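You operate a simulated robot arm through the tools that you are given. There is no shell and no other tool. Be economical: measure what you need, move in short steps, check, and stop when the job is done.

You run a simulated robot arm. Do the job below in one go: nothing can be reset, and whatever is moved stays where it is left.

## Task
Pack the grey baking tray on the worktop under the window. At the end: the beige pepper mill stands on top of the jar (marked "HONEY"); the red apple from the worktop under the window is on the brown square trivet; the teal box from the worktop under the window is on the grey baking tray; the silver coffee basket is on the grey baking tray; whatever was shut is shut again. Leave all else as you found it, and nothing knocked over.

Only the result counts: the job must be done as asked and must still hold three seconds after the hand-in. Knocking over, shifting, dropping, spilling or breaking anything else fails it.

## Robot
A 6-joint arm with a two-finger parallel gripper, fixed in place. Base frame: the origin is at the foot of the arm, x ahead of it, y to its left, z up; the work surface is at about z = 860. Lengths are in mm, angles in degrees, forces in N, time in s.
With the tool pointing down near the work surface it reaches from about 240 to 640 mm from the base axis. Its first joint turns from -66.0 to 66.0 degrees. Payload 2.7 kg.
Tool frame: the origin (TCP) lies between the finger pads and is the grasp point; the fingertips stand 23 mm ahead of it; z points along the fingers, y is the line along which they close. The gripper opens to 94 mm. The fingers are 38 mm wide and 10 mm thick; the gripper's body (54 by 96 mm) begins 39 mm behind the TCP.
Orientation is that of the tool frame in the base frame, as a unit quaternion [w, x, y, z]. With the fingers straight down and closing along the base's y, the tool's x points along the base's -x, its y along +y and its z along -z.

## Interface
- The arm moves only by the tool step_arm. Its argument "commands" is a list of rows, each an object of numbers (a shift or turn left out is 0, a gripper value left out holds the last): "ax", "ay", "az": the turn, a rotation vector about the tool's x, y, z in units of 180 degrees (1.0 is 180 degrees); "tx", "ty", "tz": the shift along the tool's x, y, z in units of 200 mm (1.0 is 200 mm); "claw": the closure, from 0 (fully open) to 1 (shut). In form: [{"ax": .., "ay": .., "az": .., "tx": .., "ty": .., "tz": .., "claw": ..}, ...]. A call has 1 to 20 rows; each row is the pose to reach, as a shift and turn from the pose commanded when the call began, along the tool's axes at that moment. A call with a number of a shift or a turn outside -1 to 1 is refused whole. A row lasts 0.2 s, in which the tool goes at most 50 mm and 8.6 degrees; a call with a longer step from one row to the next is refused whole, and so is a gripper value outside its range. Where a pose cannot be reached the arm comes as near as it can. A force on the tool above 40 N (or 10 N above the force at the start of the call, whichever is more), or a blocked arm, ends the call early, and 0.2 s more pass. The fingers move at their own pace (about 45 mm/s each) and stop on an object; they squeeze with about 24 N. The grip force told is the motor's: it shows also when the fingers shut on nothing. Time passes only in rows, and 0.2 s behind the last, so rows that repeat a pose let the fingers close. The reply holds the time, the measured pose of the TCP, the force on the tool along the base axes, the opening and the grip force, in the units named above and with some noise, and new pictures: "views" is both (left out), scene, wrist or none.
- Cameras (640 x 400 px; columns grow to the right, rows downward): "scene" is fixed at [83.6, -445.9, 1394.3]; the picture's right is [0.64, -0.77, 0.00], its down [-0.52, -0.42, -0.74] and it looks along [0.57, 0.47, -0.67] (base axes); focal length 252 px, centre (320, 200). "wrist" rides on the gripper at [86, 16, -74] in the tool frame; the picture's right is [-0.18, 0.98, 0.00], its down [-0.58, -0.11, -0.81] and it looks along [-0.79, -0.15, 0.59] (tool axes); focal length 243 px, centre (320, 200). There is no depth. A picture from a camera that has moved, and an enlarged one, comes with that camera's place and axes in the base frame and with its lens.
- close_up(camera, box): a new picture of the part [left, top, right, bottom] of that camera's present view, enlarged. It takes no simulated time.
- sign_off(): hands the job in; it is judged then, once.

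Work in short steps. Places have to be worked out from the pictures, the camera data and where the tool is seen: move nearer, look again, correct. Check each grasp and each placing, and mend what went wrong. You have 120 turns and 200 pictures in all, those below and enlarged ones among them. Open the gripper and draw the arm clear of the work before you hand the job in, unless the task says otherwise; then end with one line.

The tools are called after "Request:" as a command line: name --argument value ..., lists and objects as JSON in quotes. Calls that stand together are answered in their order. step_arm: Moves the arm, as the interface text tells. Its arguments: {"type":"object","properties":{"commands":{"type":"array","items":{"type":"object","properties":{"ax":{"type":"number"},"ay":{"type":"number"},"az":{"type":"number"},"tx":{"type":"number"},"ty":{"type":"number"},"tz":{"type":"number"},"claw":{"type":"number"}}}},"views":{"type":"string","enum":["both","scene","wrist","none"]}},"required":["commands"]} The other tools are called the same way: close_up (camera, box) takes an enlarged picture of a part of a camera's view; sign_off () hands the job in.

At the start:

```text
time: 0.0
tool_pos: [352.6, 3.2, 1184.0]
ee_rot: [0.0, 0.0, 1.0, -0.001]
wrist_force: [0.8, 0.1, 0.3]
finger_gap: 94.0
finger_force: 0.0
```

scene: 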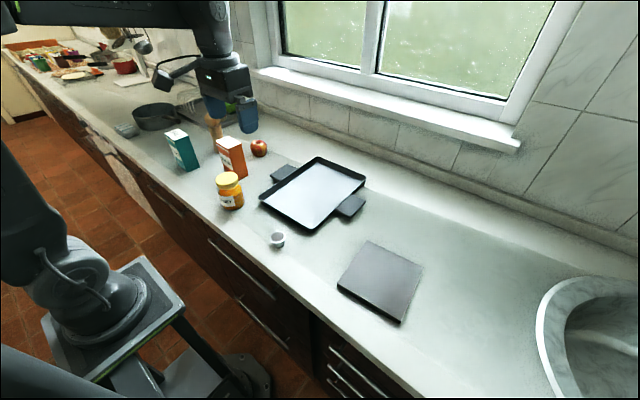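
wrist: 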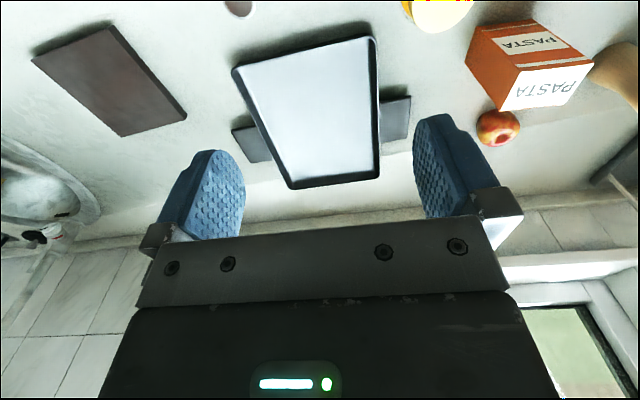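

I take enlarged views of the objects to locate them.

Request:
close_up --camera "scene" --box '[110, 80, 290, 220]'

Request:
close_up --camera "scene" --box '[240, 140, 440, 330]'

```text
2.86 times, centred on (200, 150) of scene
camera zoom: at [83.6, -445.9, 1394.3], right [0.64, -0.77, 0.0], down [-0.52, -0.42, -0.74], along [0.57, 0.47, -0.67], focal length 721 px, centre (663, 343)
```

zoom: 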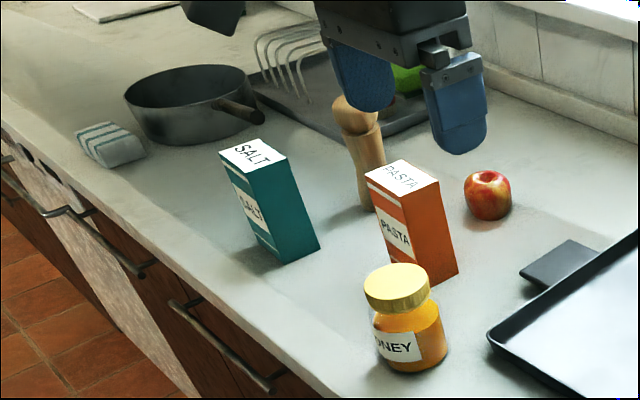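

```text
2.11 times, centred on (340, 235) of scene
camera zoom: at [83.6, -445.9, 1394.3], right [0.64, -0.77, 0.0], down [-0.52, -0.42, -0.74], along [0.57, 0.47, -0.67], focal length 531 px, centre (278, 126)
```

zoom: 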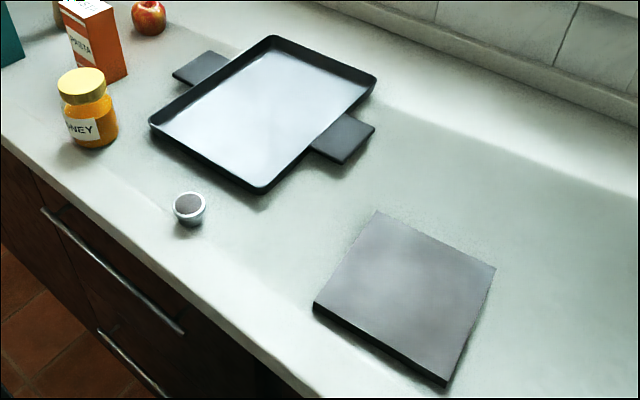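

The basket sits at about (335,-93), the honey jar near (350,130), and the salt box near (373,432). I move above the basket and look.

Request:
step_arm --commands '[{"tx": 0.02, "ty": -0.12, "tz": 0.17}, {"tx": 0.04, "ty": -0.24, "tz": 0.34}, {"tx": 0.06, "ty": -0.36, "tz": 0.51}, {"tx": 0.08, "ty": -0.48, "tz": 0.68}, {"tx": 0.08, "ty": -0.48, "tz": 0.85}, {"tx": 0.08, "ty": -0.48, "tz": 0.85}]'

```text
time: 1.4
tool_pos: [338.7, -93.1, 1010.2]
ee_rot: [0.0, 0.0, 1.0, 0.0]
wrist_force: [-1.0, -0.9, -0.3]
finger_gap: 93.9
finger_force: 0.0
camera wrist: at [252.4, -76.5, 1085.7], right [0.18, 0.98, 0.0], down [0.58, -0.11, 0.81], along [0.79, -0.15, -0.59], focal length 243 px, centre (320, 200)
```

scene: 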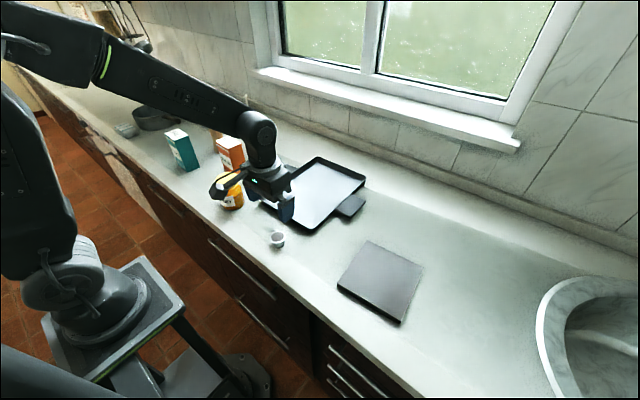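
wrist: 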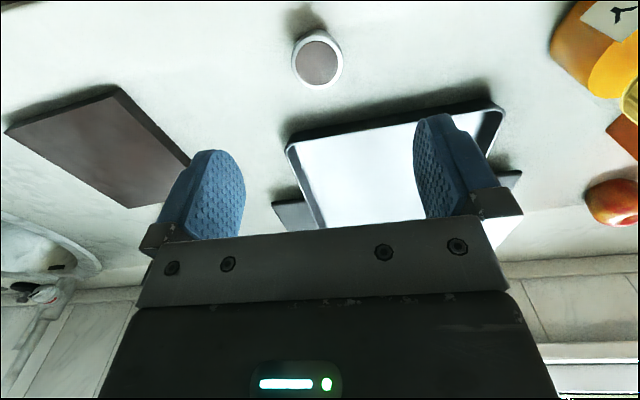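

The basket rim is at about (339,-94), about 40 mm across and roughly 20–25 mm tall. I descend around it.

Request:
step_arm --commands '[{"tx": 0.0, "ty": -0.005, "tz": 0.2}, {"tx": 0.0, "ty": -0.005, "tz": 0.4}, {"tx": 0.0, "ty": -0.005, "tz": 0.55}, {"tx": 0.0, "ty": -0.005, "tz": 0.605}, {"tx": 0.0, "ty": -0.005, "tz": 0.605}]'

Request:
close_up --camera "scene" --box '[220, 180, 340, 260]'

```text
time: 2.6
tool_pos: [337.3, -92.7, 889.5]
ee_rot: [0.001, 0.0, 1.0, 0.0]
wrist_force: [0.2, 0.8, 0.5]
finger_gap: 94.0
finger_force: 0.1
camera wrist: at [252.2, -77.3, 964.7], right [0.18, 0.98, 0.0], down [0.58, -0.11, 0.81], along [0.79, -0.15, -0.59], focal length 243 px, centre (320, 200)
```

scene: 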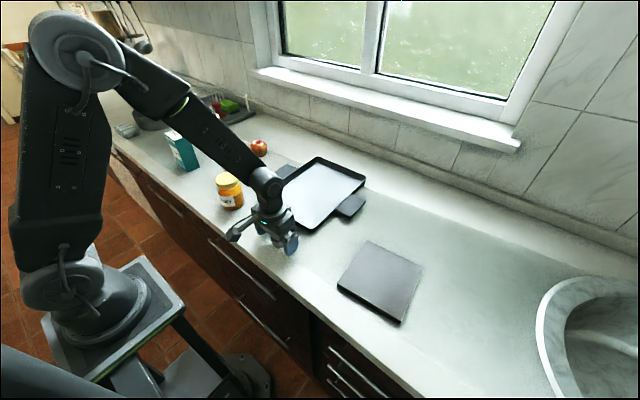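
wrist: 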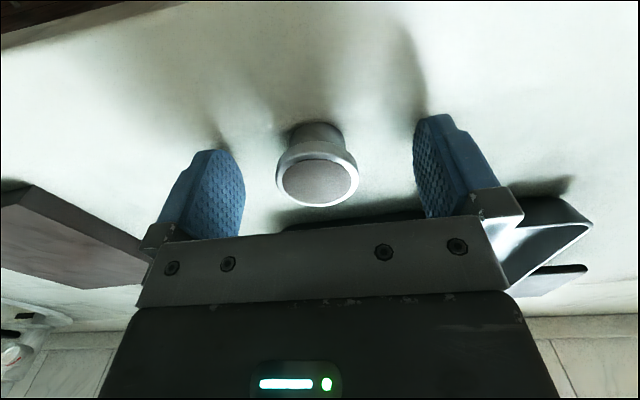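

```text
5.00 times, centred on (280, 220) of scene
camera zoom: at [83.6, -445.9, 1394.3], right [0.64, -0.77, 0.0], down [-0.52, -0.42, -0.74], along [0.57, 0.47, -0.67], focal length 1262 px, centre (520, 100)
```

zoom: 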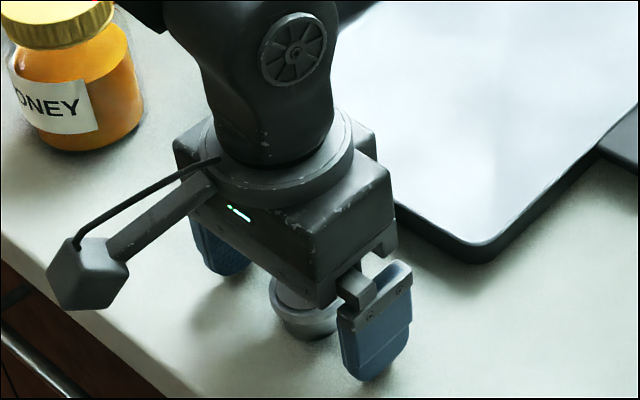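

The basket is centred between the fingers. I close.

Request:
step_arm --commands '[{"claw": 1}, {"claw": 1}, {"claw": 1}, {"claw": 1}, {"claw": 1}, {"claw": 1}]' --views "wrist"

```text
time: 4.0
tool_pos: [339.1, -92.2, 889.4]
ee_rot: [0.0, 0.0, 1.0, -0.001]
wrist_force: [-0.4, 0.1, 0.3]
finger_gap: 38.9
finger_force: 24.1
camera wrist: at [252.3, -77.3, 964.9], right [0.18, 0.98, 0.0], down [0.58, -0.11, 0.81], along [0.79, -0.15, -0.59], focal length 243 px, centre (320, 200)
```

wrist: 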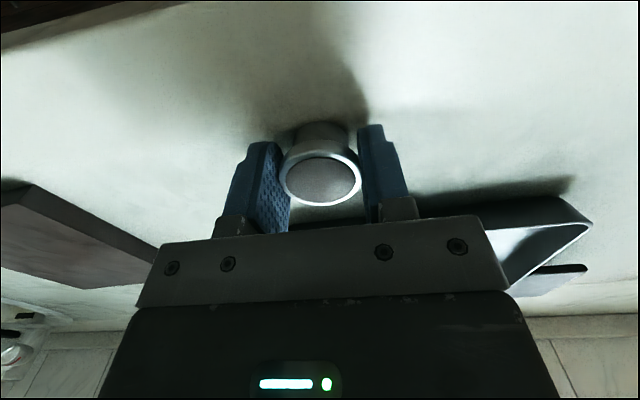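

Held (gap 39 mm). I lift it and carry it to above the tray at about (490,-75).

Request:
step_arm --commands '[{"tz": -0.2}, {"tz": -0.4}, {"tx": -0.2, "ty": 0.03, "tz": -0.4}, {"tx": -0.4, "ty": 0.06, "tz": -0.4}, {"tx": -0.6, "ty": 0.085, "tz": -0.4}, {"tx": -0.75, "ty": 0.085, "tz": -0.4}, {"tx": -0.75, "ty": 0.085, "tz": -0.4}]'

Request:
close_up --camera "scene" --box '[240, 140, 400, 240]'

```text
time: 5.6
tool_pos: [486.7, -74.4, 971.2]
ee_rot: [0.0, 0.0, 1.0, 0.0]
wrist_force: [-0.2, 0.1, -0.5]
finger_gap: 38.7
finger_force: 23.6
camera wrist: at [401.7, -59.2, 1046.3], right [0.18, 0.98, 0.0], down [0.58, -0.11, 0.81], along [0.79, -0.15, -0.59], focal length 243 px, centre (320, 200)
```

scene: 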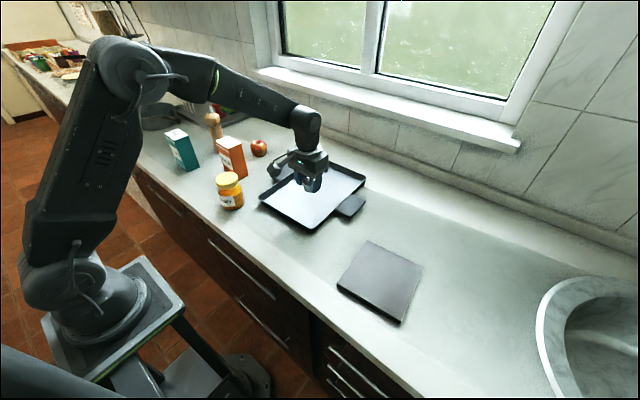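
wrist: 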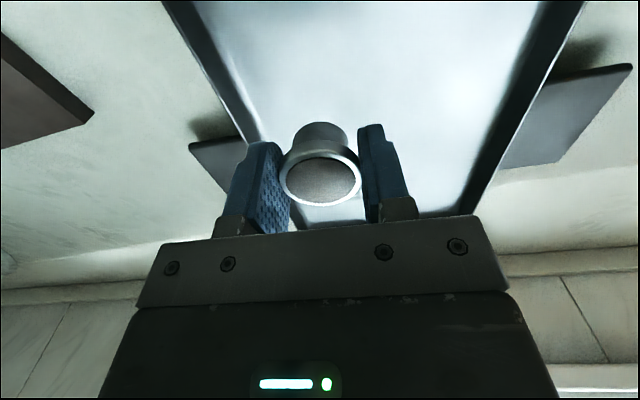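

```text
4.00 times, centred on (320, 190) of scene
camera zoom: at [83.6, -445.9, 1394.3], right [0.64, -0.77, 0.0], down [-0.52, -0.42, -0.74], along [0.57, 0.47, -0.67], focal length 1009 px, centre (320, 240)
```

zoom: 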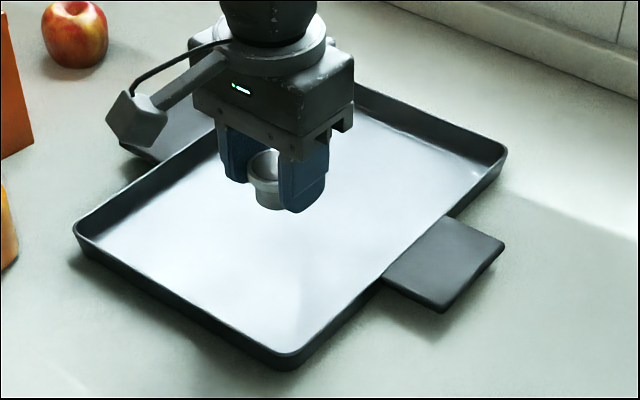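

The tray interior spans y ≈ -150 to 65 here, so the place is good. I lower gently until contact.

Request:
step_arm --commands '[{"tz": 0.2}, {"tz": 0.3}, {"tz": 0.35}, {"tz": 0.36}, {"tz": 0.37}, {"tz": 0.375}]' --views "none"

Request:
close_up --camera "scene" --box '[260, 150, 360, 230]'

```text
time: 7.0
tool_pos: [486.4, -75.6, 897.0]
ee_rot: [0.0, 0.0, 1.0, 0.0]
wrist_force: [0.4, 0.0, -1.0]
finger_gap: 39.1
finger_force: 23.9
```

```text
5.00 times, centred on (310, 190) of scene
camera zoom: at [83.6, -445.9, 1394.3], right [0.64, -0.77, 0.0], down [-0.52, -0.42, -0.74], along [0.57, 0.47, -0.67], focal length 1262 px, centre (370, 250)
```

zoom: 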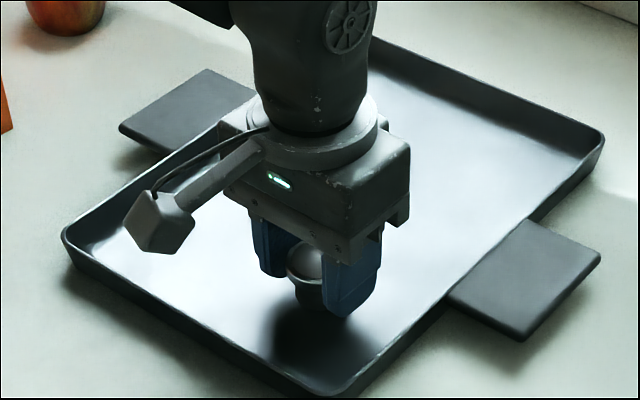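

Not in contact yet; I go on in 1 mm steps.

Request:
step_arm --commands '[{"tz": 0.005}, {"tz": 0.01}, {"tz": 0.015}, {"tz": 0.02}, {"tz": 0.025}]' --views "none"

```text
time: 8.2
tool_pos: [486.8, -77.4, 894.2]
ee_rot: [0.002, 0.001, 1.0, 0.0]
wrist_force: [-3.4, 1.0, 14.6]
finger_gap: 38.8
finger_force: 24.1
```

Contact at about z=894. I ease off and open partly.

Request:
step_arm --commands '[{"tz": -0.007}, {"tz": -0.007, "claw": 0.33}, {"tz": -0.007, "claw": 0.33}, {"tz": -0.007, "claw": 0.33}, {"tz": -0.2, "claw": 0.33}, {"tz": -0.4}, {"tz": -0.6}, {"tz": -0.8}]'

Request:
close_up --camera "scene" --box '[260, 150, 360, 230]'

```text
time: 10.0
tool_pos: [486.9, -78.1, 1052.6]
ee_rot: [0.0, 0.0, 1.0, 0.0]
wrist_force: [0.7, 0.0, -0.9]
finger_gap: 62.9
finger_force: 0.1
camera wrist: at [401.4, -62.0, 1128.3], right [0.18, 0.98, 0.0], down [0.58, -0.11, 0.81], along [0.79, -0.15, -0.59], focal length 243 px, centre (320, 200)
```

scene: 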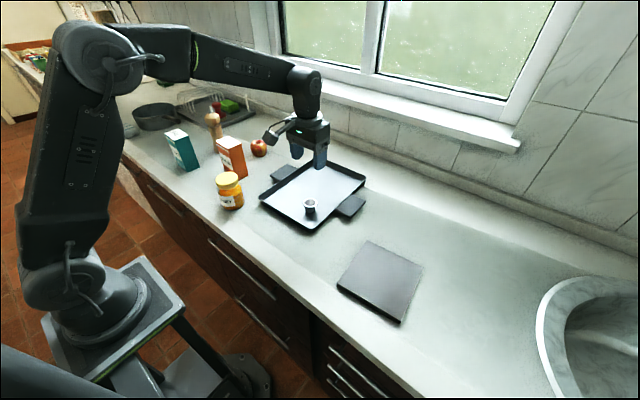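
wrist: 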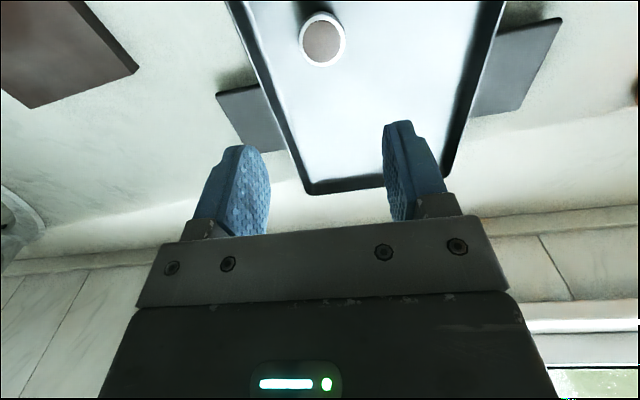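

```text
5.00 times, centred on (310, 190) of scene
camera zoom: at [83.6, -445.9, 1394.3], right [0.64, -0.77, 0.0], down [-0.52, -0.42, -0.74], along [0.57, 0.47, -0.67], focal length 1262 px, centre (370, 250)
```

zoom: 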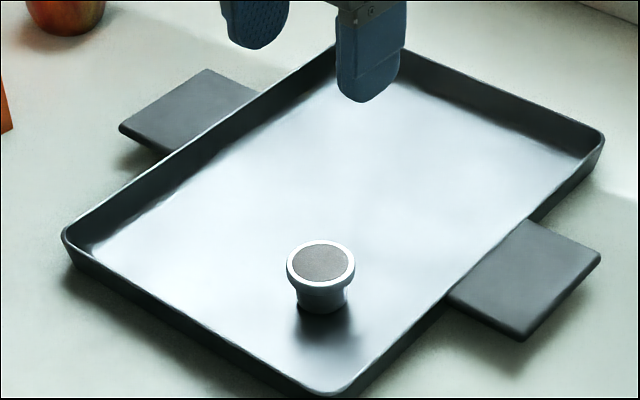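

The basket stands in the tray. Next I move toward the apple and look at it.

Request:
step_arm --commands '[{"ty": 0.22, "claw": 0}, {"ty": 0.44}, {"ty": 0.66}, {"ty": 0.88}, {"tx": -0.1, "ty": 1.0}, {"tx": -0.1, "ty": 1.0}]' --views "none"

Request:
step_arm --commands '[{"ty": 0.22}, {"ty": 0.44}, {"ty": 0.6}, {"ty": 0.6}]'

```text
time: 11.4
tool_pos: [506.3, 123.6, 1051.7]
ee_rot: [0.0, 0.0, 1.0, 0.0]
wrist_force: [-0.7, -0.3, 0.2]
finger_gap: 94.1
finger_force: 0.0
```

```text
time: 12.4
tool_pos: [506.7, 244.8, 1051.2]
ee_rot: [0.001, 0.0, 1.0, 0.0]
wrist_force: [-0.7, -1.0, 0.3]
finger_gap: 93.8
finger_force: 0.1
camera wrist: at [421.4, 261.4, 1126.4], right [0.18, 0.98, 0.0], down [0.58, -0.11, 0.81], along [0.79, -0.15, -0.59], focal length 243 px, centre (320, 200)
```

scene: 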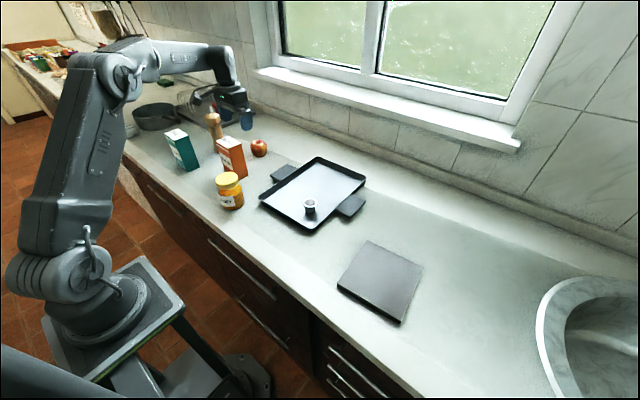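
wrist: 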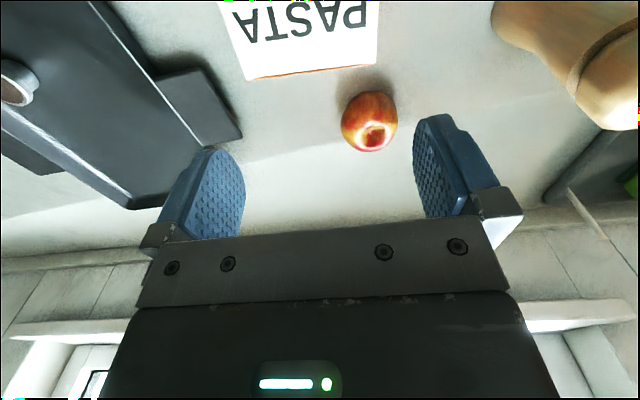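

The apple is at about (595,282), 63 mm across, at the reach limit; the pasta box is at x 422–479, y 198–280 and would be in the camera's way. I yaw the tool by 90° so that the camera points toward -y, moving above the apple at the same time.

Request:
step_arm --commands '[{"az": -0.0455, "tx": -0.04, "ty": 0.017}, {"az": -0.091, "tx": -0.08, "ty": 0.034}, {"az": -0.1365, "tx": -0.12, "ty": 0.051}, {"az": -0.182, "tx": -0.16, "ty": 0.068}, {"az": -0.2275, "tx": -0.2, "ty": 0.085}, {"az": -0.273, "tx": -0.24, "ty": 0.102}, {"az": -0.3185, "tx": -0.28, "ty": 0.119}, {"az": -0.364, "tx": -0.32, "ty": 0.136}, {"az": -0.4095, "tx": -0.36, "ty": 0.153}, {"az": -0.455, "tx": -0.4, "ty": 0.17}, {"az": -0.5, "tx": -0.44, "ty": 0.185}, {"az": -0.5, "tx": -0.44, "ty": 0.185, "tz": 0.2}, {"az": -0.5, "tx": -0.44, "ty": 0.185, "tz": 0.3}, {"az": -0.5, "tx": -0.44, "ty": 0.185, "tz": 0.3}]'

```text
time: 15.4
tool_pos: [575.5, 268.6, 988.2]
ee_rot: [0.0, 0.708, -0.707, 0.0]
wrist_force: [-0.1, -1.0, -0.5]
finger_gap: 94.1
finger_force: 0.2
out of reach, approached as far as the arm can: row 7, 8, 9, 10, 11, 12, 13, 14
camera wrist: at [560.2, 181.4, 1063.3], right [-0.98, 0.18, 0.0], down [0.11, 0.58, 0.81], along [0.15, 0.79, -0.59], focal length 243 px, centre (320, 200)
```

scene: 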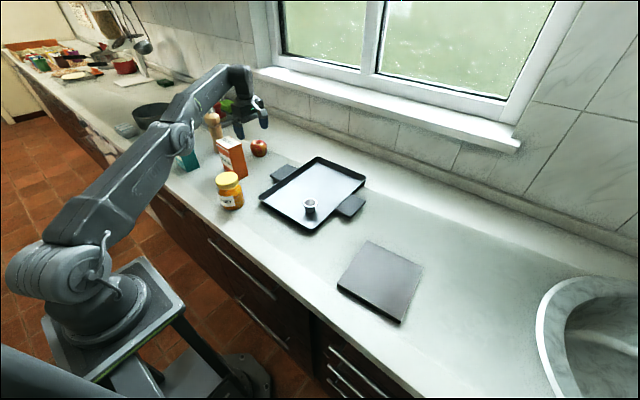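
wrist: 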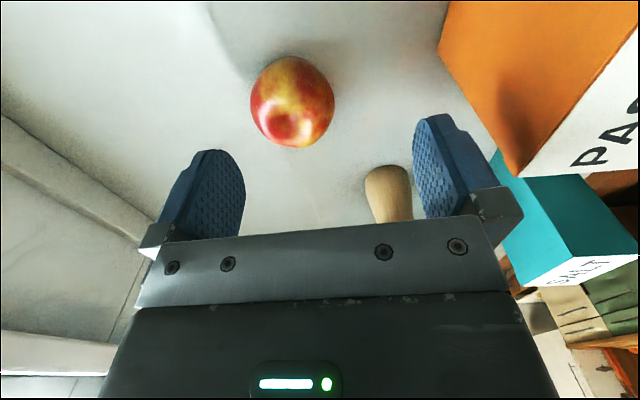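

The tool-down limit is r≈635 and the apple is at about (600,282), so I need an outward tilt. I tilt 15° in the radial direction in place first.

Request:
step_arm --commands '[{"ax": 0.0375, "ay": -0.0177}, {"ax": 0.0753, "ay": -0.0355}, {"ax": 0.0753, "ay": -0.0355}]'

```text
time: 16.2
tool_pos: [574.4, 267.8, 988.6]
ee_rot: [0.124, -0.701, 0.701, -0.044]
wrist_force: [-0.6, 0.6, -0.5]
finger_gap: 93.8
finger_force: 0.1
camera wrist: at [543.7, 174.5, 1047.1], right [-0.96, 0.2, -0.21], down [-0.09, 0.49, 0.87], along [0.27, 0.85, -0.45], focal length 243 px, centre (320, 200)
```

scene: 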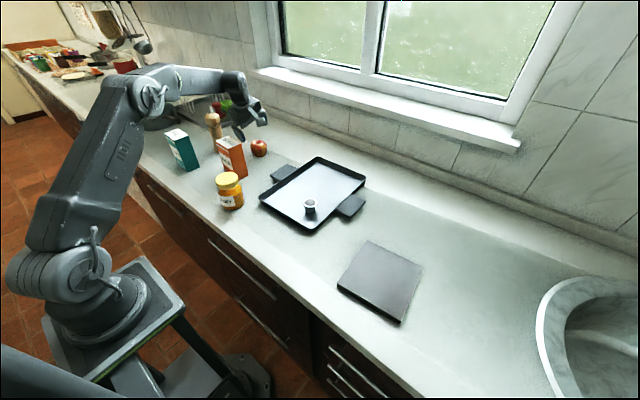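
wrist: 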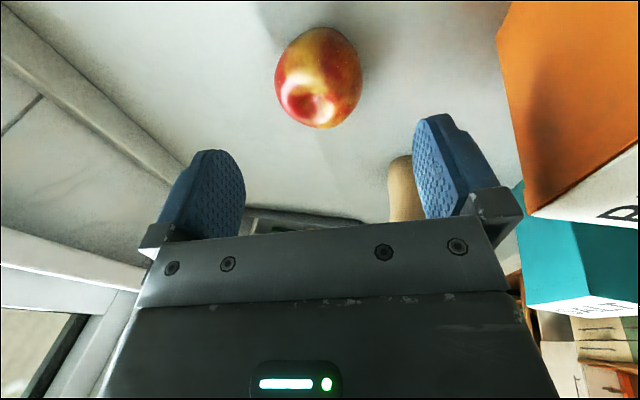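

Apple refined at (601,281). The tool axis almost points at it; I go 75 mm along the tool axis and check.

Request:
step_arm --commands '[{"tx": -0.01, "ty": -0.012, "tz": 0.2}, {"tx": -0.01, "ty": -0.012, "tz": 0.375}, {"tx": -0.01, "ty": -0.012, "tz": 0.375}]'

Request:
close_up --camera "scene" --box '[200, 90, 300, 170]'

```text
time: 17.0
tool_pos: [594.9, 279.2, 916.0]
ee_rot: [0.124, -0.701, 0.701, -0.044]
wrist_force: [-0.5, -0.5, 0.2]
finger_gap: 94.0
finger_force: 0.1
camera wrist: at [564.6, 185.8, 974.5], right [-0.96, 0.2, -0.21], down [-0.09, 0.49, 0.87], along [0.27, 0.85, -0.45], focal length 243 px, centre (320, 200)
```

scene: 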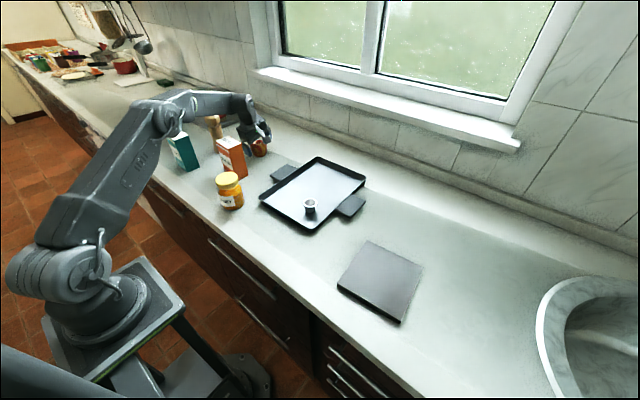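
wrist: 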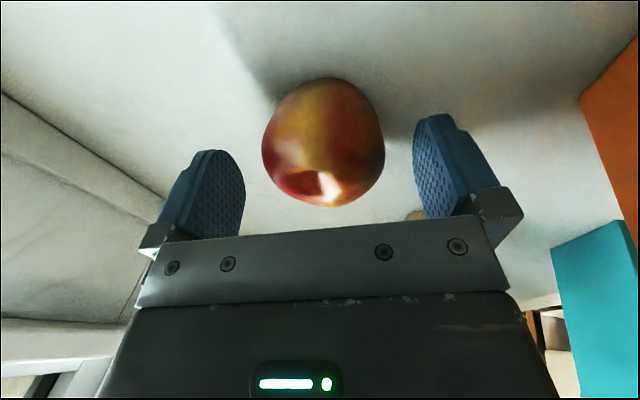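

```text
5.00 times, centred on (250, 130) of scene
camera zoom: at [83.6, -445.9, 1394.3], right [0.64, -0.77, 0.0], down [-0.52, -0.42, -0.74], along [0.57, 0.47, -0.67], focal length 1262 px, centre (670, 550)
```

zoom: 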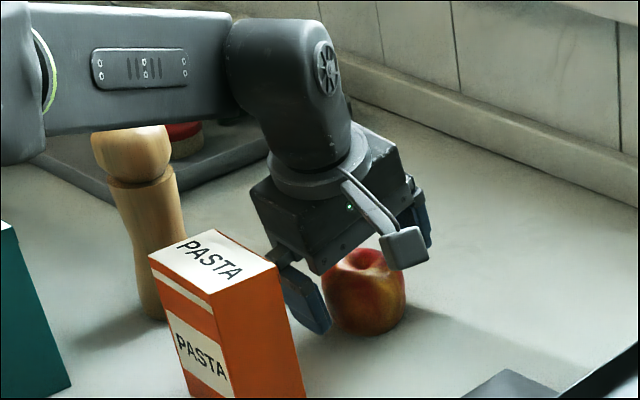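

The apple is centred between the fingers. I advance 15 mm and close.

Request:
step_arm --commands '[{"tz": 0.04}, {"tz": 0.075}, {"tz": 0.075, "claw": 1}, {"tz": 0.075, "claw": 1}, {"tz": 0.075, "claw": 1}, {"tz": 0.075, "claw": 1}, {"tz": 0.075, "claw": 1}]'

```text
time: 18.6
tool_pos: [598.5, 280.3, 899.4]
ee_rot: [-0.122, 0.702, -0.701, 0.044]
wrist_force: [0.2, -0.1, -0.6]
finger_gap: 60.8
finger_force: 24.4
camera wrist: at [567.3, 186.3, 959.5], right [-0.96, 0.2, -0.21], down [-0.09, 0.49, 0.87], along [0.27, 0.85, -0.45], focal length 243 px, centre (320, 200)
```

scene: 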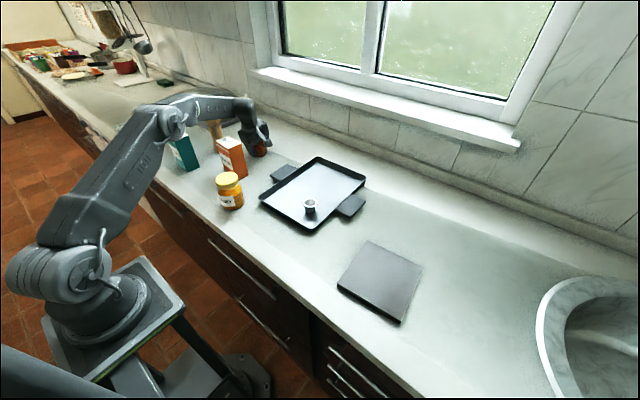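
wrist: 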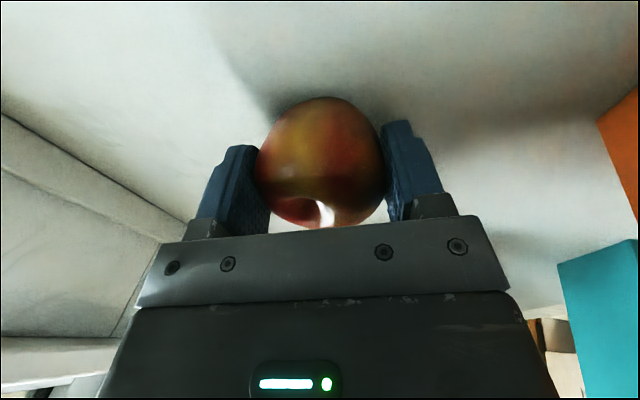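

Apple gripped (61 mm). I withdraw along the tool axis and look.

Request:
step_arm --commands '[{"tz": -0.15}, {"tz": -0.35}, {"tz": -0.55}, {"tz": -0.75}, {"tz": -0.75}]' --views "wrist"

Request:
step_arm --commands '[{"ax": -0.0375, "ay": 0.0177}, {"ax": -0.0753, "ay": 0.0355}, {"ax": -0.0753, "ay": 0.0355}]' --views "none"

```text
time: 19.8
tool_pos: [563.5, 265.1, 1045.7]
ee_rot: [-0.123, 0.701, -0.701, 0.044]
wrist_force: [0.0, 0.4, -0.2]
finger_gap: 60.8
finger_force: 24.3
camera wrist: at [532.1, 169.9, 1105.5], right [-0.96, 0.2, -0.21], down [-0.09, 0.49, 0.87], along [0.27, 0.85, -0.45], focal length 243 px, centre (320, 200)
```

wrist: 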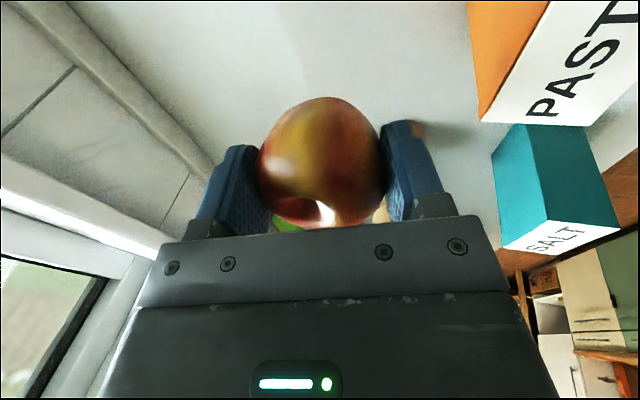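

```text
time: 20.6
tool_pos: [561.2, 262.8, 1045.8]
ee_rot: [0.001, 0.707, -0.707, -0.001]
wrist_force: [0.7, -0.2, -2.9]
finger_gap: 60.9
finger_force: 23.7
```

I carry the apple over the tray toward the trivet in four legs at z≈1046.

Request:
step_arm --commands '[{"tx": 0.2, "ty": 0.047}, {"tx": 0.4, "ty": 0.094}, {"tx": 0.6, "ty": 0.141}, {"tx": 0.7775, "ty": 0.189}]' --views "none"

Request:
step_arm --commands '[{"tx": 0.2, "ty": 0.047}, {"tx": 0.4, "ty": 0.094}, {"tx": 0.6, "ty": 0.141}, {"tx": 0.7775, "ty": 0.189}]' --views "none"

Request:
step_arm --commands '[{"tx": 0.2, "ty": 0.047}, {"tx": 0.4, "ty": 0.094}, {"tx": 0.6, "ty": 0.141}, {"tx": 0.7775, "ty": 0.189}]' --views "none"

Request:
step_arm --commands '[{"tx": 0.2, "ty": 0.047}, {"tx": 0.4, "ty": 0.094}, {"tx": 0.6, "ty": 0.141}, {"tx": 0.7775, "ty": 0.189}, {"tx": 0.7775, "ty": 0.189}]'

```text
time: 21.6
tool_pos: [525.5, 107.3, 1047.1]
ee_rot: [0.0, 0.707, -0.707, -0.001]
wrist_force: [-0.3, -0.4, -2.2]
finger_gap: 60.8
finger_force: 24.0
```

```text
time: 22.6
tool_pos: [487.6, -48.1, 1046.2]
ee_rot: [0.0, 0.708, -0.706, 0.0]
wrist_force: [0.0, 0.3, -1.7]
finger_gap: 60.7
finger_force: 24.0
```

```text
time: 23.6
tool_pos: [448.7, -203.2, 1047.3]
ee_rot: [0.0, 0.707, -0.707, 0.0]
wrist_force: [0.2, -0.5, -1.3]
finger_gap: 61.0
finger_force: 24.3
```

```text
time: 24.8
tool_pos: [411.3, -357.9, 1046.8]
ee_rot: [-0.001, -0.707, 0.707, -0.001]
wrist_force: [-0.2, 0.2, -1.1]
finger_gap: 60.9
finger_force: 23.9
camera wrist: at [395.3, -445.2, 1121.9], right [-0.98, 0.18, 0.0], down [0.11, 0.58, 0.81], along [0.15, 0.79, -0.59], focal length 243 px, centre (320, 200)
```

scene: 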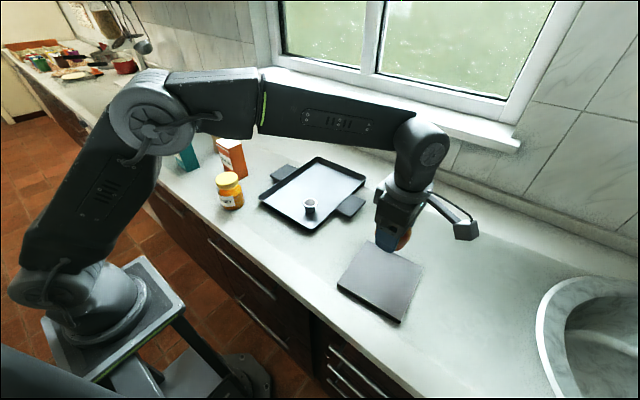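
wrist: 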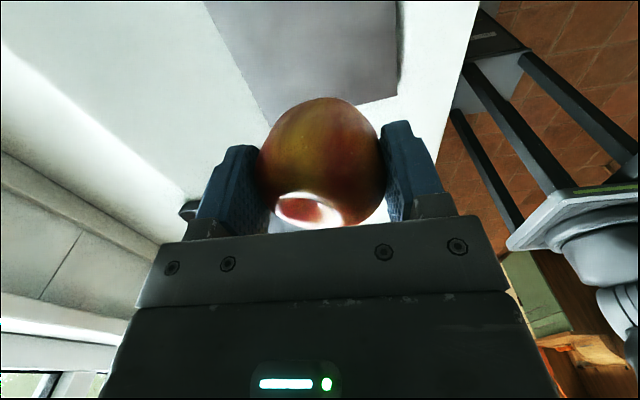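

The trivet spans about x 345–495, y -430 to -280, so I am over its centre. I restore the 15° tilt, so the apple lands on its original bottom, and lower.

Request:
step_arm --commands '[{"ax": 0.0375, "ay": -0.0177}, {"ax": 0.0753, "ay": -0.0355}, {"ax": 0.0753, "ay": -0.0355, "tz": 0.2}, {"ax": 0.0753, "ay": -0.0355, "tz": 0.4}, {"ax": 0.0753, "ay": -0.0355, "tz": 0.55}, {"ax": 0.0753, "ay": -0.0355, "tz": 0.6}, {"ax": 0.0753, "ay": -0.0355, "tz": 0.6}]' --views "none"

Request:
close_up --camera "scene" --box '[320, 190, 470, 330]'

```text
time: 26.4
tool_pos: [412.3, -355.6, 926.1]
ee_rot: [0.122, -0.701, 0.701, -0.043]
wrist_force: [-0.7, -0.5, -1.8]
finger_gap: 60.7
finger_force: 24.0
```

```text
2.86 times, centred on (395, 260) of scene
camera zoom: at [83.6, -445.9, 1394.3], right [0.64, -0.77, 0.0], down [-0.52, -0.42, -0.74], along [0.57, 0.47, -0.67], focal length 721 px, centre (106, 29)
```

zoom: 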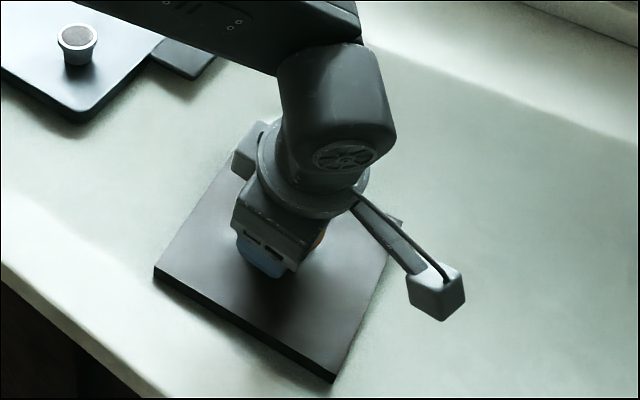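

Contact is expected near z≈912–915. I lower in small steps.

Request:
step_arm --commands '[{"tx": 0.00168, "ty": 0.0035, "tz": 0.0145}, {"tx": 0.0034, "ty": 0.007, "tz": 0.029}, {"tx": 0.005, "ty": 0.0105, "tz": 0.0435}, {"tx": 0.0056, "ty": 0.0118, "tz": 0.0483}]' --views "none"

```text
time: 27.4
tool_pos: [411.8, -356.6, 916.0]
ee_rot: [-0.123, 0.701, -0.701, 0.045]
wrist_force: [-1.9, 1.0, 4.8]
finger_gap: 60.7
finger_force: 23.3
```

Contact is beginning. One more millimetre, then check.

Request:
step_arm --commands '[{"tx": 0.0003, "ty": 0.0006, "tz": 0.0024}, {"tx": 0.0003, "ty": 0.0006, "tz": 0.0024}]' --views "wrist"

```text
time: 28.0
tool_pos: [411.9, -358.3, 916.8]
ee_rot: [-0.123, 0.701, -0.701, 0.045]
wrist_force: [-1.2, 0.6, 9.8]
finger_gap: 60.9
finger_force: 24.2
camera wrist: at [380.8, -451.6, 975.3], right [-0.96, 0.2, -0.21], down [-0.09, 0.49, 0.87], along [0.27, 0.85, -0.45], focal length 243 px, centre (320, 200)
```

wrist: 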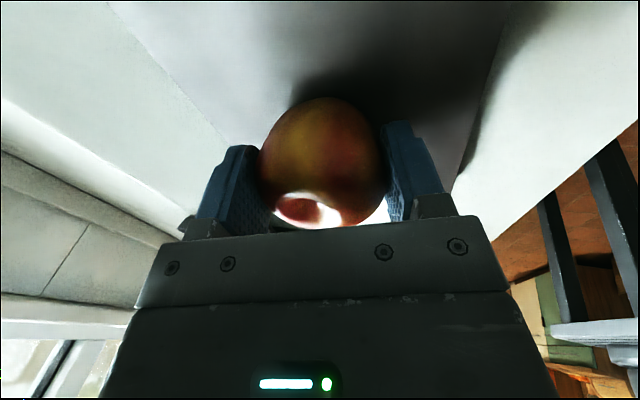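

Apple resting. I open partly and withdraw along the tool axis.

Request:
step_arm --commands '[{"claw": 0.2}, {"claw": 0.2}, {"claw": 0.2}, {"tz": -0.1}, {"tz": -0.3}, {"tz": -0.5}, {"tz": -0.7}, {"tz": -0.7}]'

Request:
close_up --camera "scene" --box '[320, 190, 470, 330]'

```text
time: 29.8
tool_pos: [379.4, -372.2, 1052.0]
ee_rot: [-0.124, 0.701, -0.701, 0.043]
wrist_force: [-0.7, -0.8, 0.6]
finger_gap: 75.1
finger_force: 0.1
camera wrist: at [347.3, -466.5, 1111.0], right [-0.96, 0.2, -0.21], down [-0.09, 0.49, 0.87], along [0.27, 0.85, -0.45], focal length 243 px, centre (320, 200)
```

scene: 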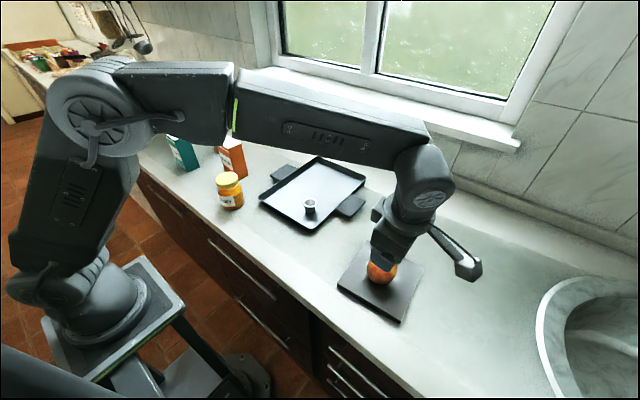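
wrist: 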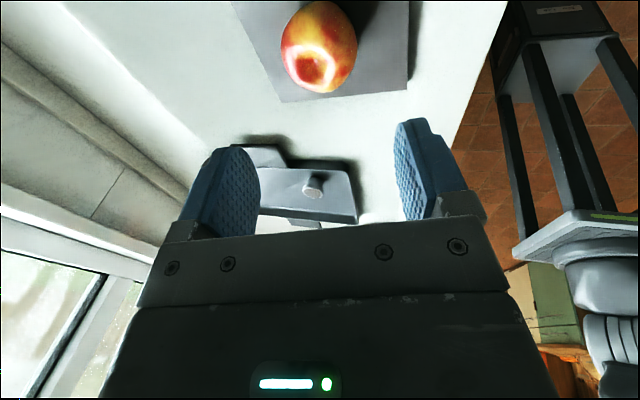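

```text
2.86 times, centred on (395, 260) of scene
camera zoom: at [83.6, -445.9, 1394.3], right [0.64, -0.77, 0.0], down [-0.52, -0.42, -0.74], along [0.57, 0.47, -0.67], focal length 721 px, centre (106, 29)
```

zoom: 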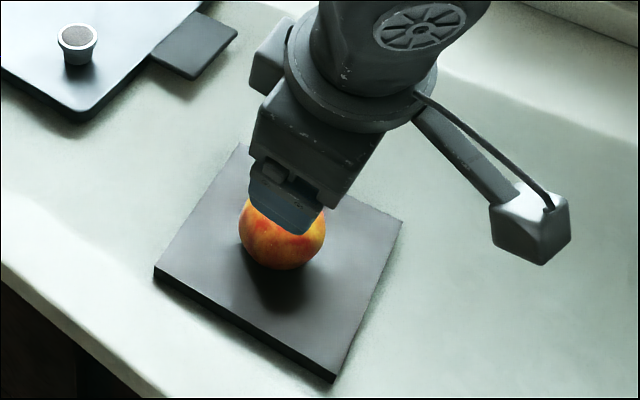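

The apple sits on the trivet. Next is the teal salt box: I un-tilt, rise, and travel to y≈430 in legs.

Request:
step_arm --commands '[{"ax": -0.0375, "ay": 0.0177, "tz": -0.1}, {"ax": -0.0753, "ay": 0.0355, "tz": -0.25, "claw": 0}, {"ax": -0.0753, "ay": 0.0355, "tz": -0.25}]' --views "none"

Request:
step_arm --commands '[{"tx": -0.2}, {"tx": -0.4}, {"tx": -0.6}, {"tx": -0.8}, {"tx": -1}]' --views "none"

Request:
step_arm --commands '[{"tx": -0.2}, {"tx": -0.4}, {"tx": -0.6}, {"tx": -0.8}, {"tx": -1}]' --views "none"

Request:
step_arm --commands '[{"tx": -0.2}, {"tx": -0.4}, {"tx": -0.6}, {"tx": -0.8}, {"tx": -1}]'

```text
time: 30.6
tool_pos: [367.6, -377.6, 1099.7]
ee_rot: [0.0, 0.707, -0.707, 0.0]
wrist_force: [0.2, -1.0, 0.1]
finger_gap: 93.7
finger_force: 0.0
```

```text
time: 31.8
tool_pos: [368.7, -179.9, 1097.7]
ee_rot: [0.0, -0.707, 0.707, 0.0]
wrist_force: [0.7, 0.3, -0.6]
finger_gap: 93.9
finger_force: 0.0
```

```text
time: 33.0
tool_pos: [366.6, 20.0, 1098.8]
ee_rot: [-0.001, -0.707, 0.707, 0.0]
wrist_force: [0.9, 0.7, -0.2]
finger_gap: 93.9
finger_force: 0.1
```

```text
time: 34.2
tool_pos: [365.5, 221.7, 1099.1]
ee_rot: [0.0, 0.707, -0.707, 0.0]
wrist_force: [0.7, 0.4, -0.6]
finger_gap: 93.9
finger_force: 0.1
camera wrist: at [350.3, 135.0, 1174.6], right [-0.98, 0.18, 0.0], down [0.11, 0.58, 0.81], along [0.15, 0.79, -0.59], focal length 243 px, centre (320, 200)
```

scene: 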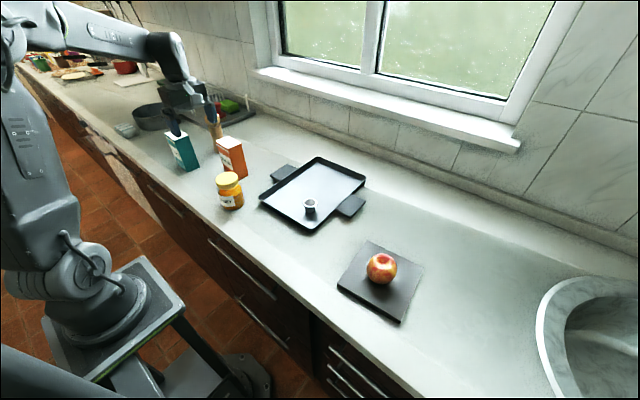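
wrist: 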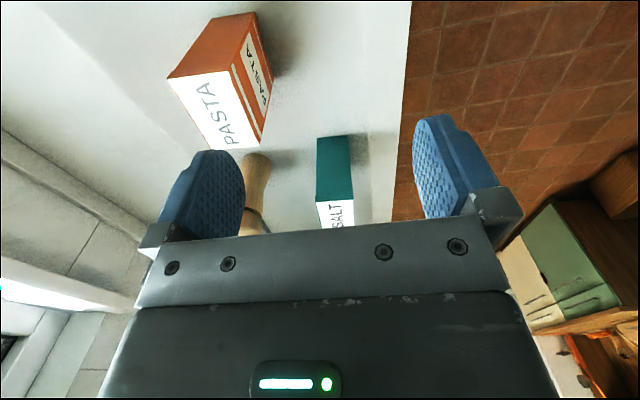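

The salt box spans about x 351–400 with its front face at y≈389. I move above it.

Request:
step_arm --commands '[{"tx": -0.22, "ty": -0.02}, {"tx": -0.44, "ty": -0.04}, {"tx": -0.66, "ty": -0.05}, {"tx": -0.88, "ty": -0.05}, {"tx": -1.0, "ty": -0.05}, {"tx": -1.0, "ty": -0.05}]'

Request:
close_up --camera "scene" --box '[130, 80, 270, 200]'

```text
time: 35.6
tool_pos: [375.3, 422.6, 1100.1]
ee_rot: [-0.001, 0.707, -0.707, 0.0]
wrist_force: [0.1, 0.1, 0.3]
finger_gap: 93.7
finger_force: 0.1
camera wrist: at [361.0, 335.5, 1175.5], right [-0.98, 0.18, 0.0], down [0.11, 0.58, 0.81], along [0.15, 0.79, -0.59], focal length 243 px, centre (320, 200)
```

scene: 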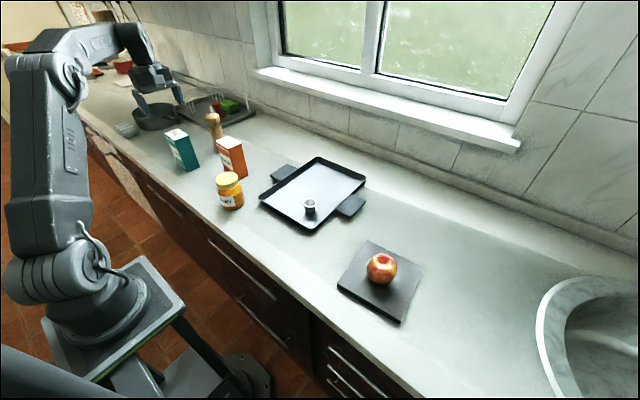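
wrist: 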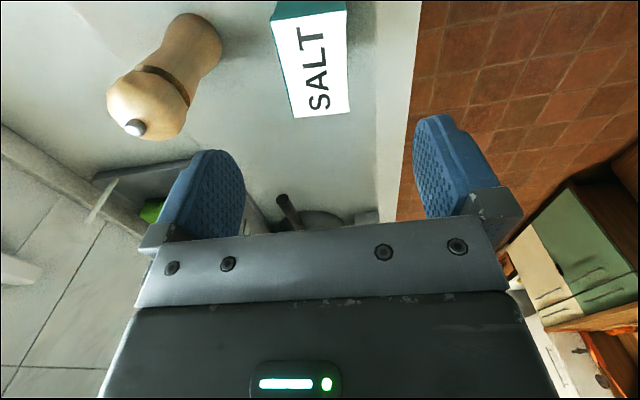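

```text
3.33 times, centred on (200, 140) of scene
camera zoom: at [83.6, -445.9, 1394.3], right [0.64, -0.77, 0.0], down [-0.52, -0.42, -0.74], along [0.57, 0.47, -0.67], focal length 841 px, centre (720, 400)
```

zoom: 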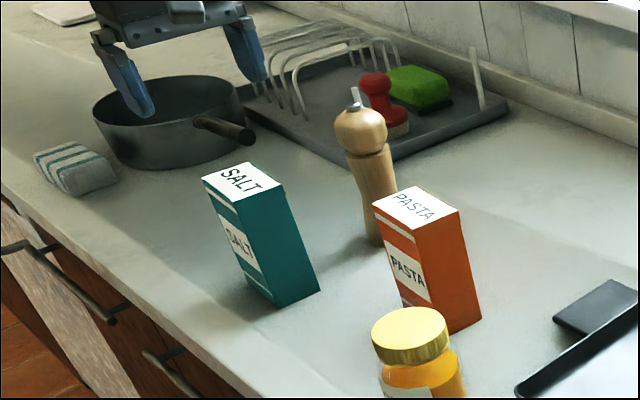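

The salt box centre is about (380,424), width about 49. I descend to z≈965.

Request:
step_arm --commands '[{"ty": -0.023, "tx": -0.005, "tz": 0.2}, {"ty": -0.023, "tx": -0.005, "tz": 0.35}, {"ty": -0.023, "tx": -0.005, "tz": 0.35}]'

Request:
close_up --camera "scene" --box '[130, 80, 270, 200]'

```text
time: 36.4
tool_pos: [380.3, 423.3, 1031.0]
ee_rot: [0.0, -0.707, 0.707, 0.0]
wrist_force: [0.2, 0.4, 0.2]
finger_gap: 94.2
finger_force: 0.1
camera wrist: at [365.3, 336.1, 1105.5], right [-0.98, 0.18, 0.0], down [0.11, 0.58, 0.81], along [0.15, 0.79, -0.59], focal length 243 px, centre (320, 200)
```

scene: 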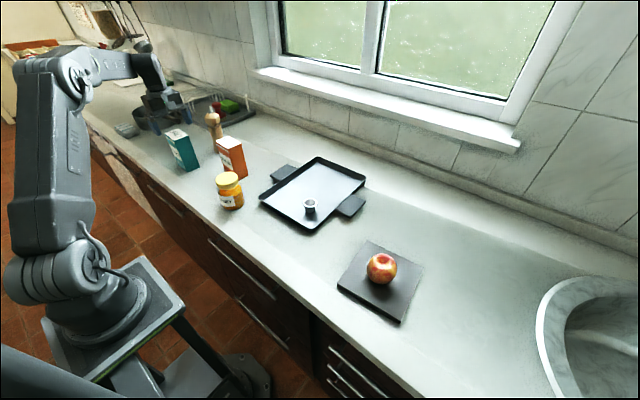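
wrist: 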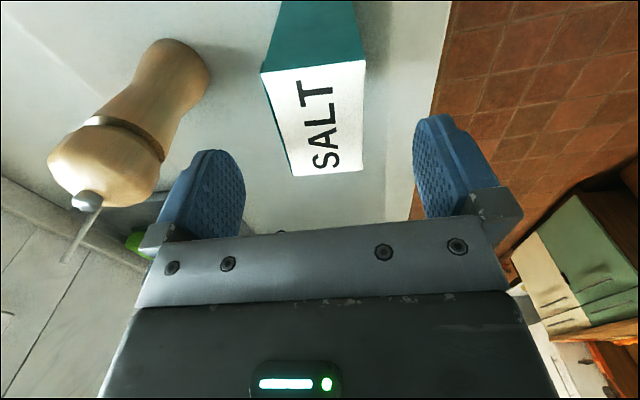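

```text
3.33 times, centred on (200, 140) of scene
camera zoom: at [83.6, -445.9, 1394.3], right [0.64, -0.77, 0.0], down [-0.52, -0.42, -0.74], along [0.57, 0.47, -0.67], focal length 841 px, centre (720, 400)
```

zoom: 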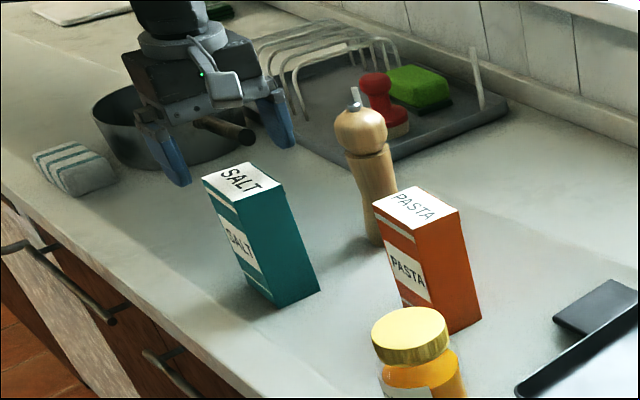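

The box is rotated about 4° clockwise with its centre at (382,425); I align, descend to z≈965, and close.

Request:
step_arm --commands '[{"ty": -0.009, "tx": -0.008, "az": 0.024}, {"ty": -0.009, "tx": -0.008, "tz": 0.17, "az": 0.024}, {"ty": -0.009, "tx": -0.008, "tz": 0.33, "az": 0.024}, {"ty": -0.009, "tx": -0.008, "tz": 0.33, "az": 0.024, "claw": 1}, {"ty": -0.009, "tx": -0.008, "tz": 0.33, "az": 0.024, "claw": 1}, {"ty": -0.009, "tx": -0.008, "tz": 0.33, "az": 0.024, "claw": 1}, {"ty": -0.009, "tx": -0.008, "tz": 0.33, "az": 0.024, "claw": 1}, {"ty": -0.009, "tx": -0.008, "tz": 0.33, "az": 0.024, "claw": 1}]'

```text
time: 38.2
tool_pos: [385.4, 423.9, 964.2]
ee_rot: [0.0, -0.68, 0.733, 0.001]
wrist_force: [-0.2, 0.5, 0.1]
finger_gap: 50.0
finger_force: 24.4
camera wrist: at [362.7, 338.1, 1039.3], right [-0.97, 0.26, 0.0], down [0.15, 0.57, 0.81], along [0.21, 0.78, -0.59], focal length 243 px, centre (320, 200)
```

scene: 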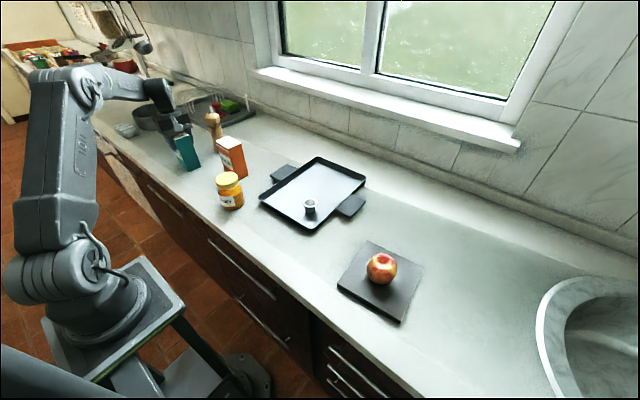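
wrist: 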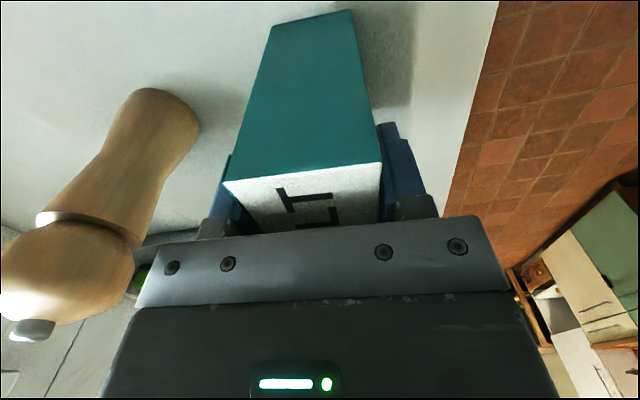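

Box gripped (50 mm). I lift it 165 mm and check.

Request:
step_arm --commands '[{"tz": -0.1}, {"tz": -0.3}, {"tz": -0.5}, {"tz": -0.7}, {"tz": -0.83}, {"tz": -0.83}]'

```text
time: 39.6
tool_pos: [384.2, 425.5, 1129.4]
ee_rot: [0.0, -0.68, 0.733, 0.0]
wrist_force: [0.4, 0.9, -3.1]
finger_gap: 49.7
finger_force: 24.3
camera wrist: at [362.1, 338.6, 1204.6], right [-0.97, 0.26, 0.0], down [0.15, 0.57, 0.81], along [0.21, 0.78, -0.59], focal length 243 px, centre (320, 200)
```

scene: 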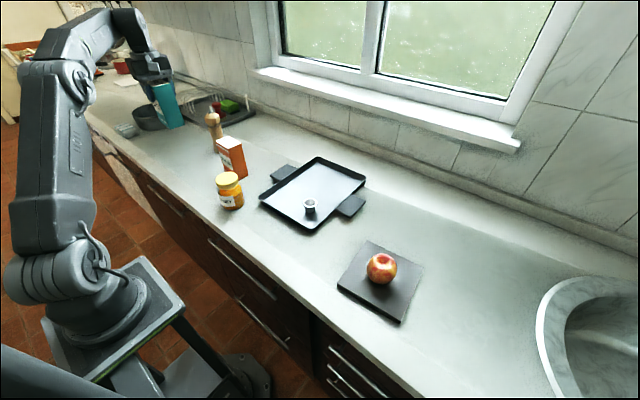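
wrist: 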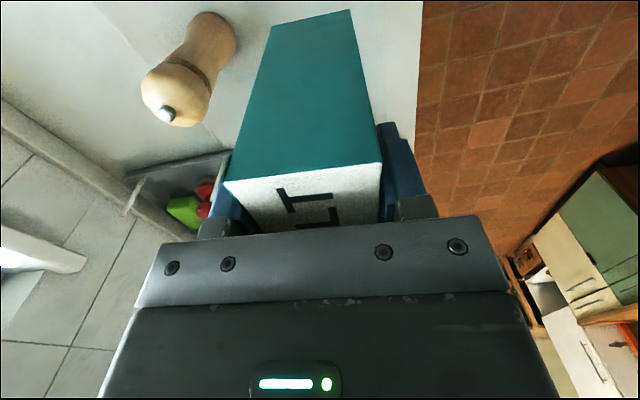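

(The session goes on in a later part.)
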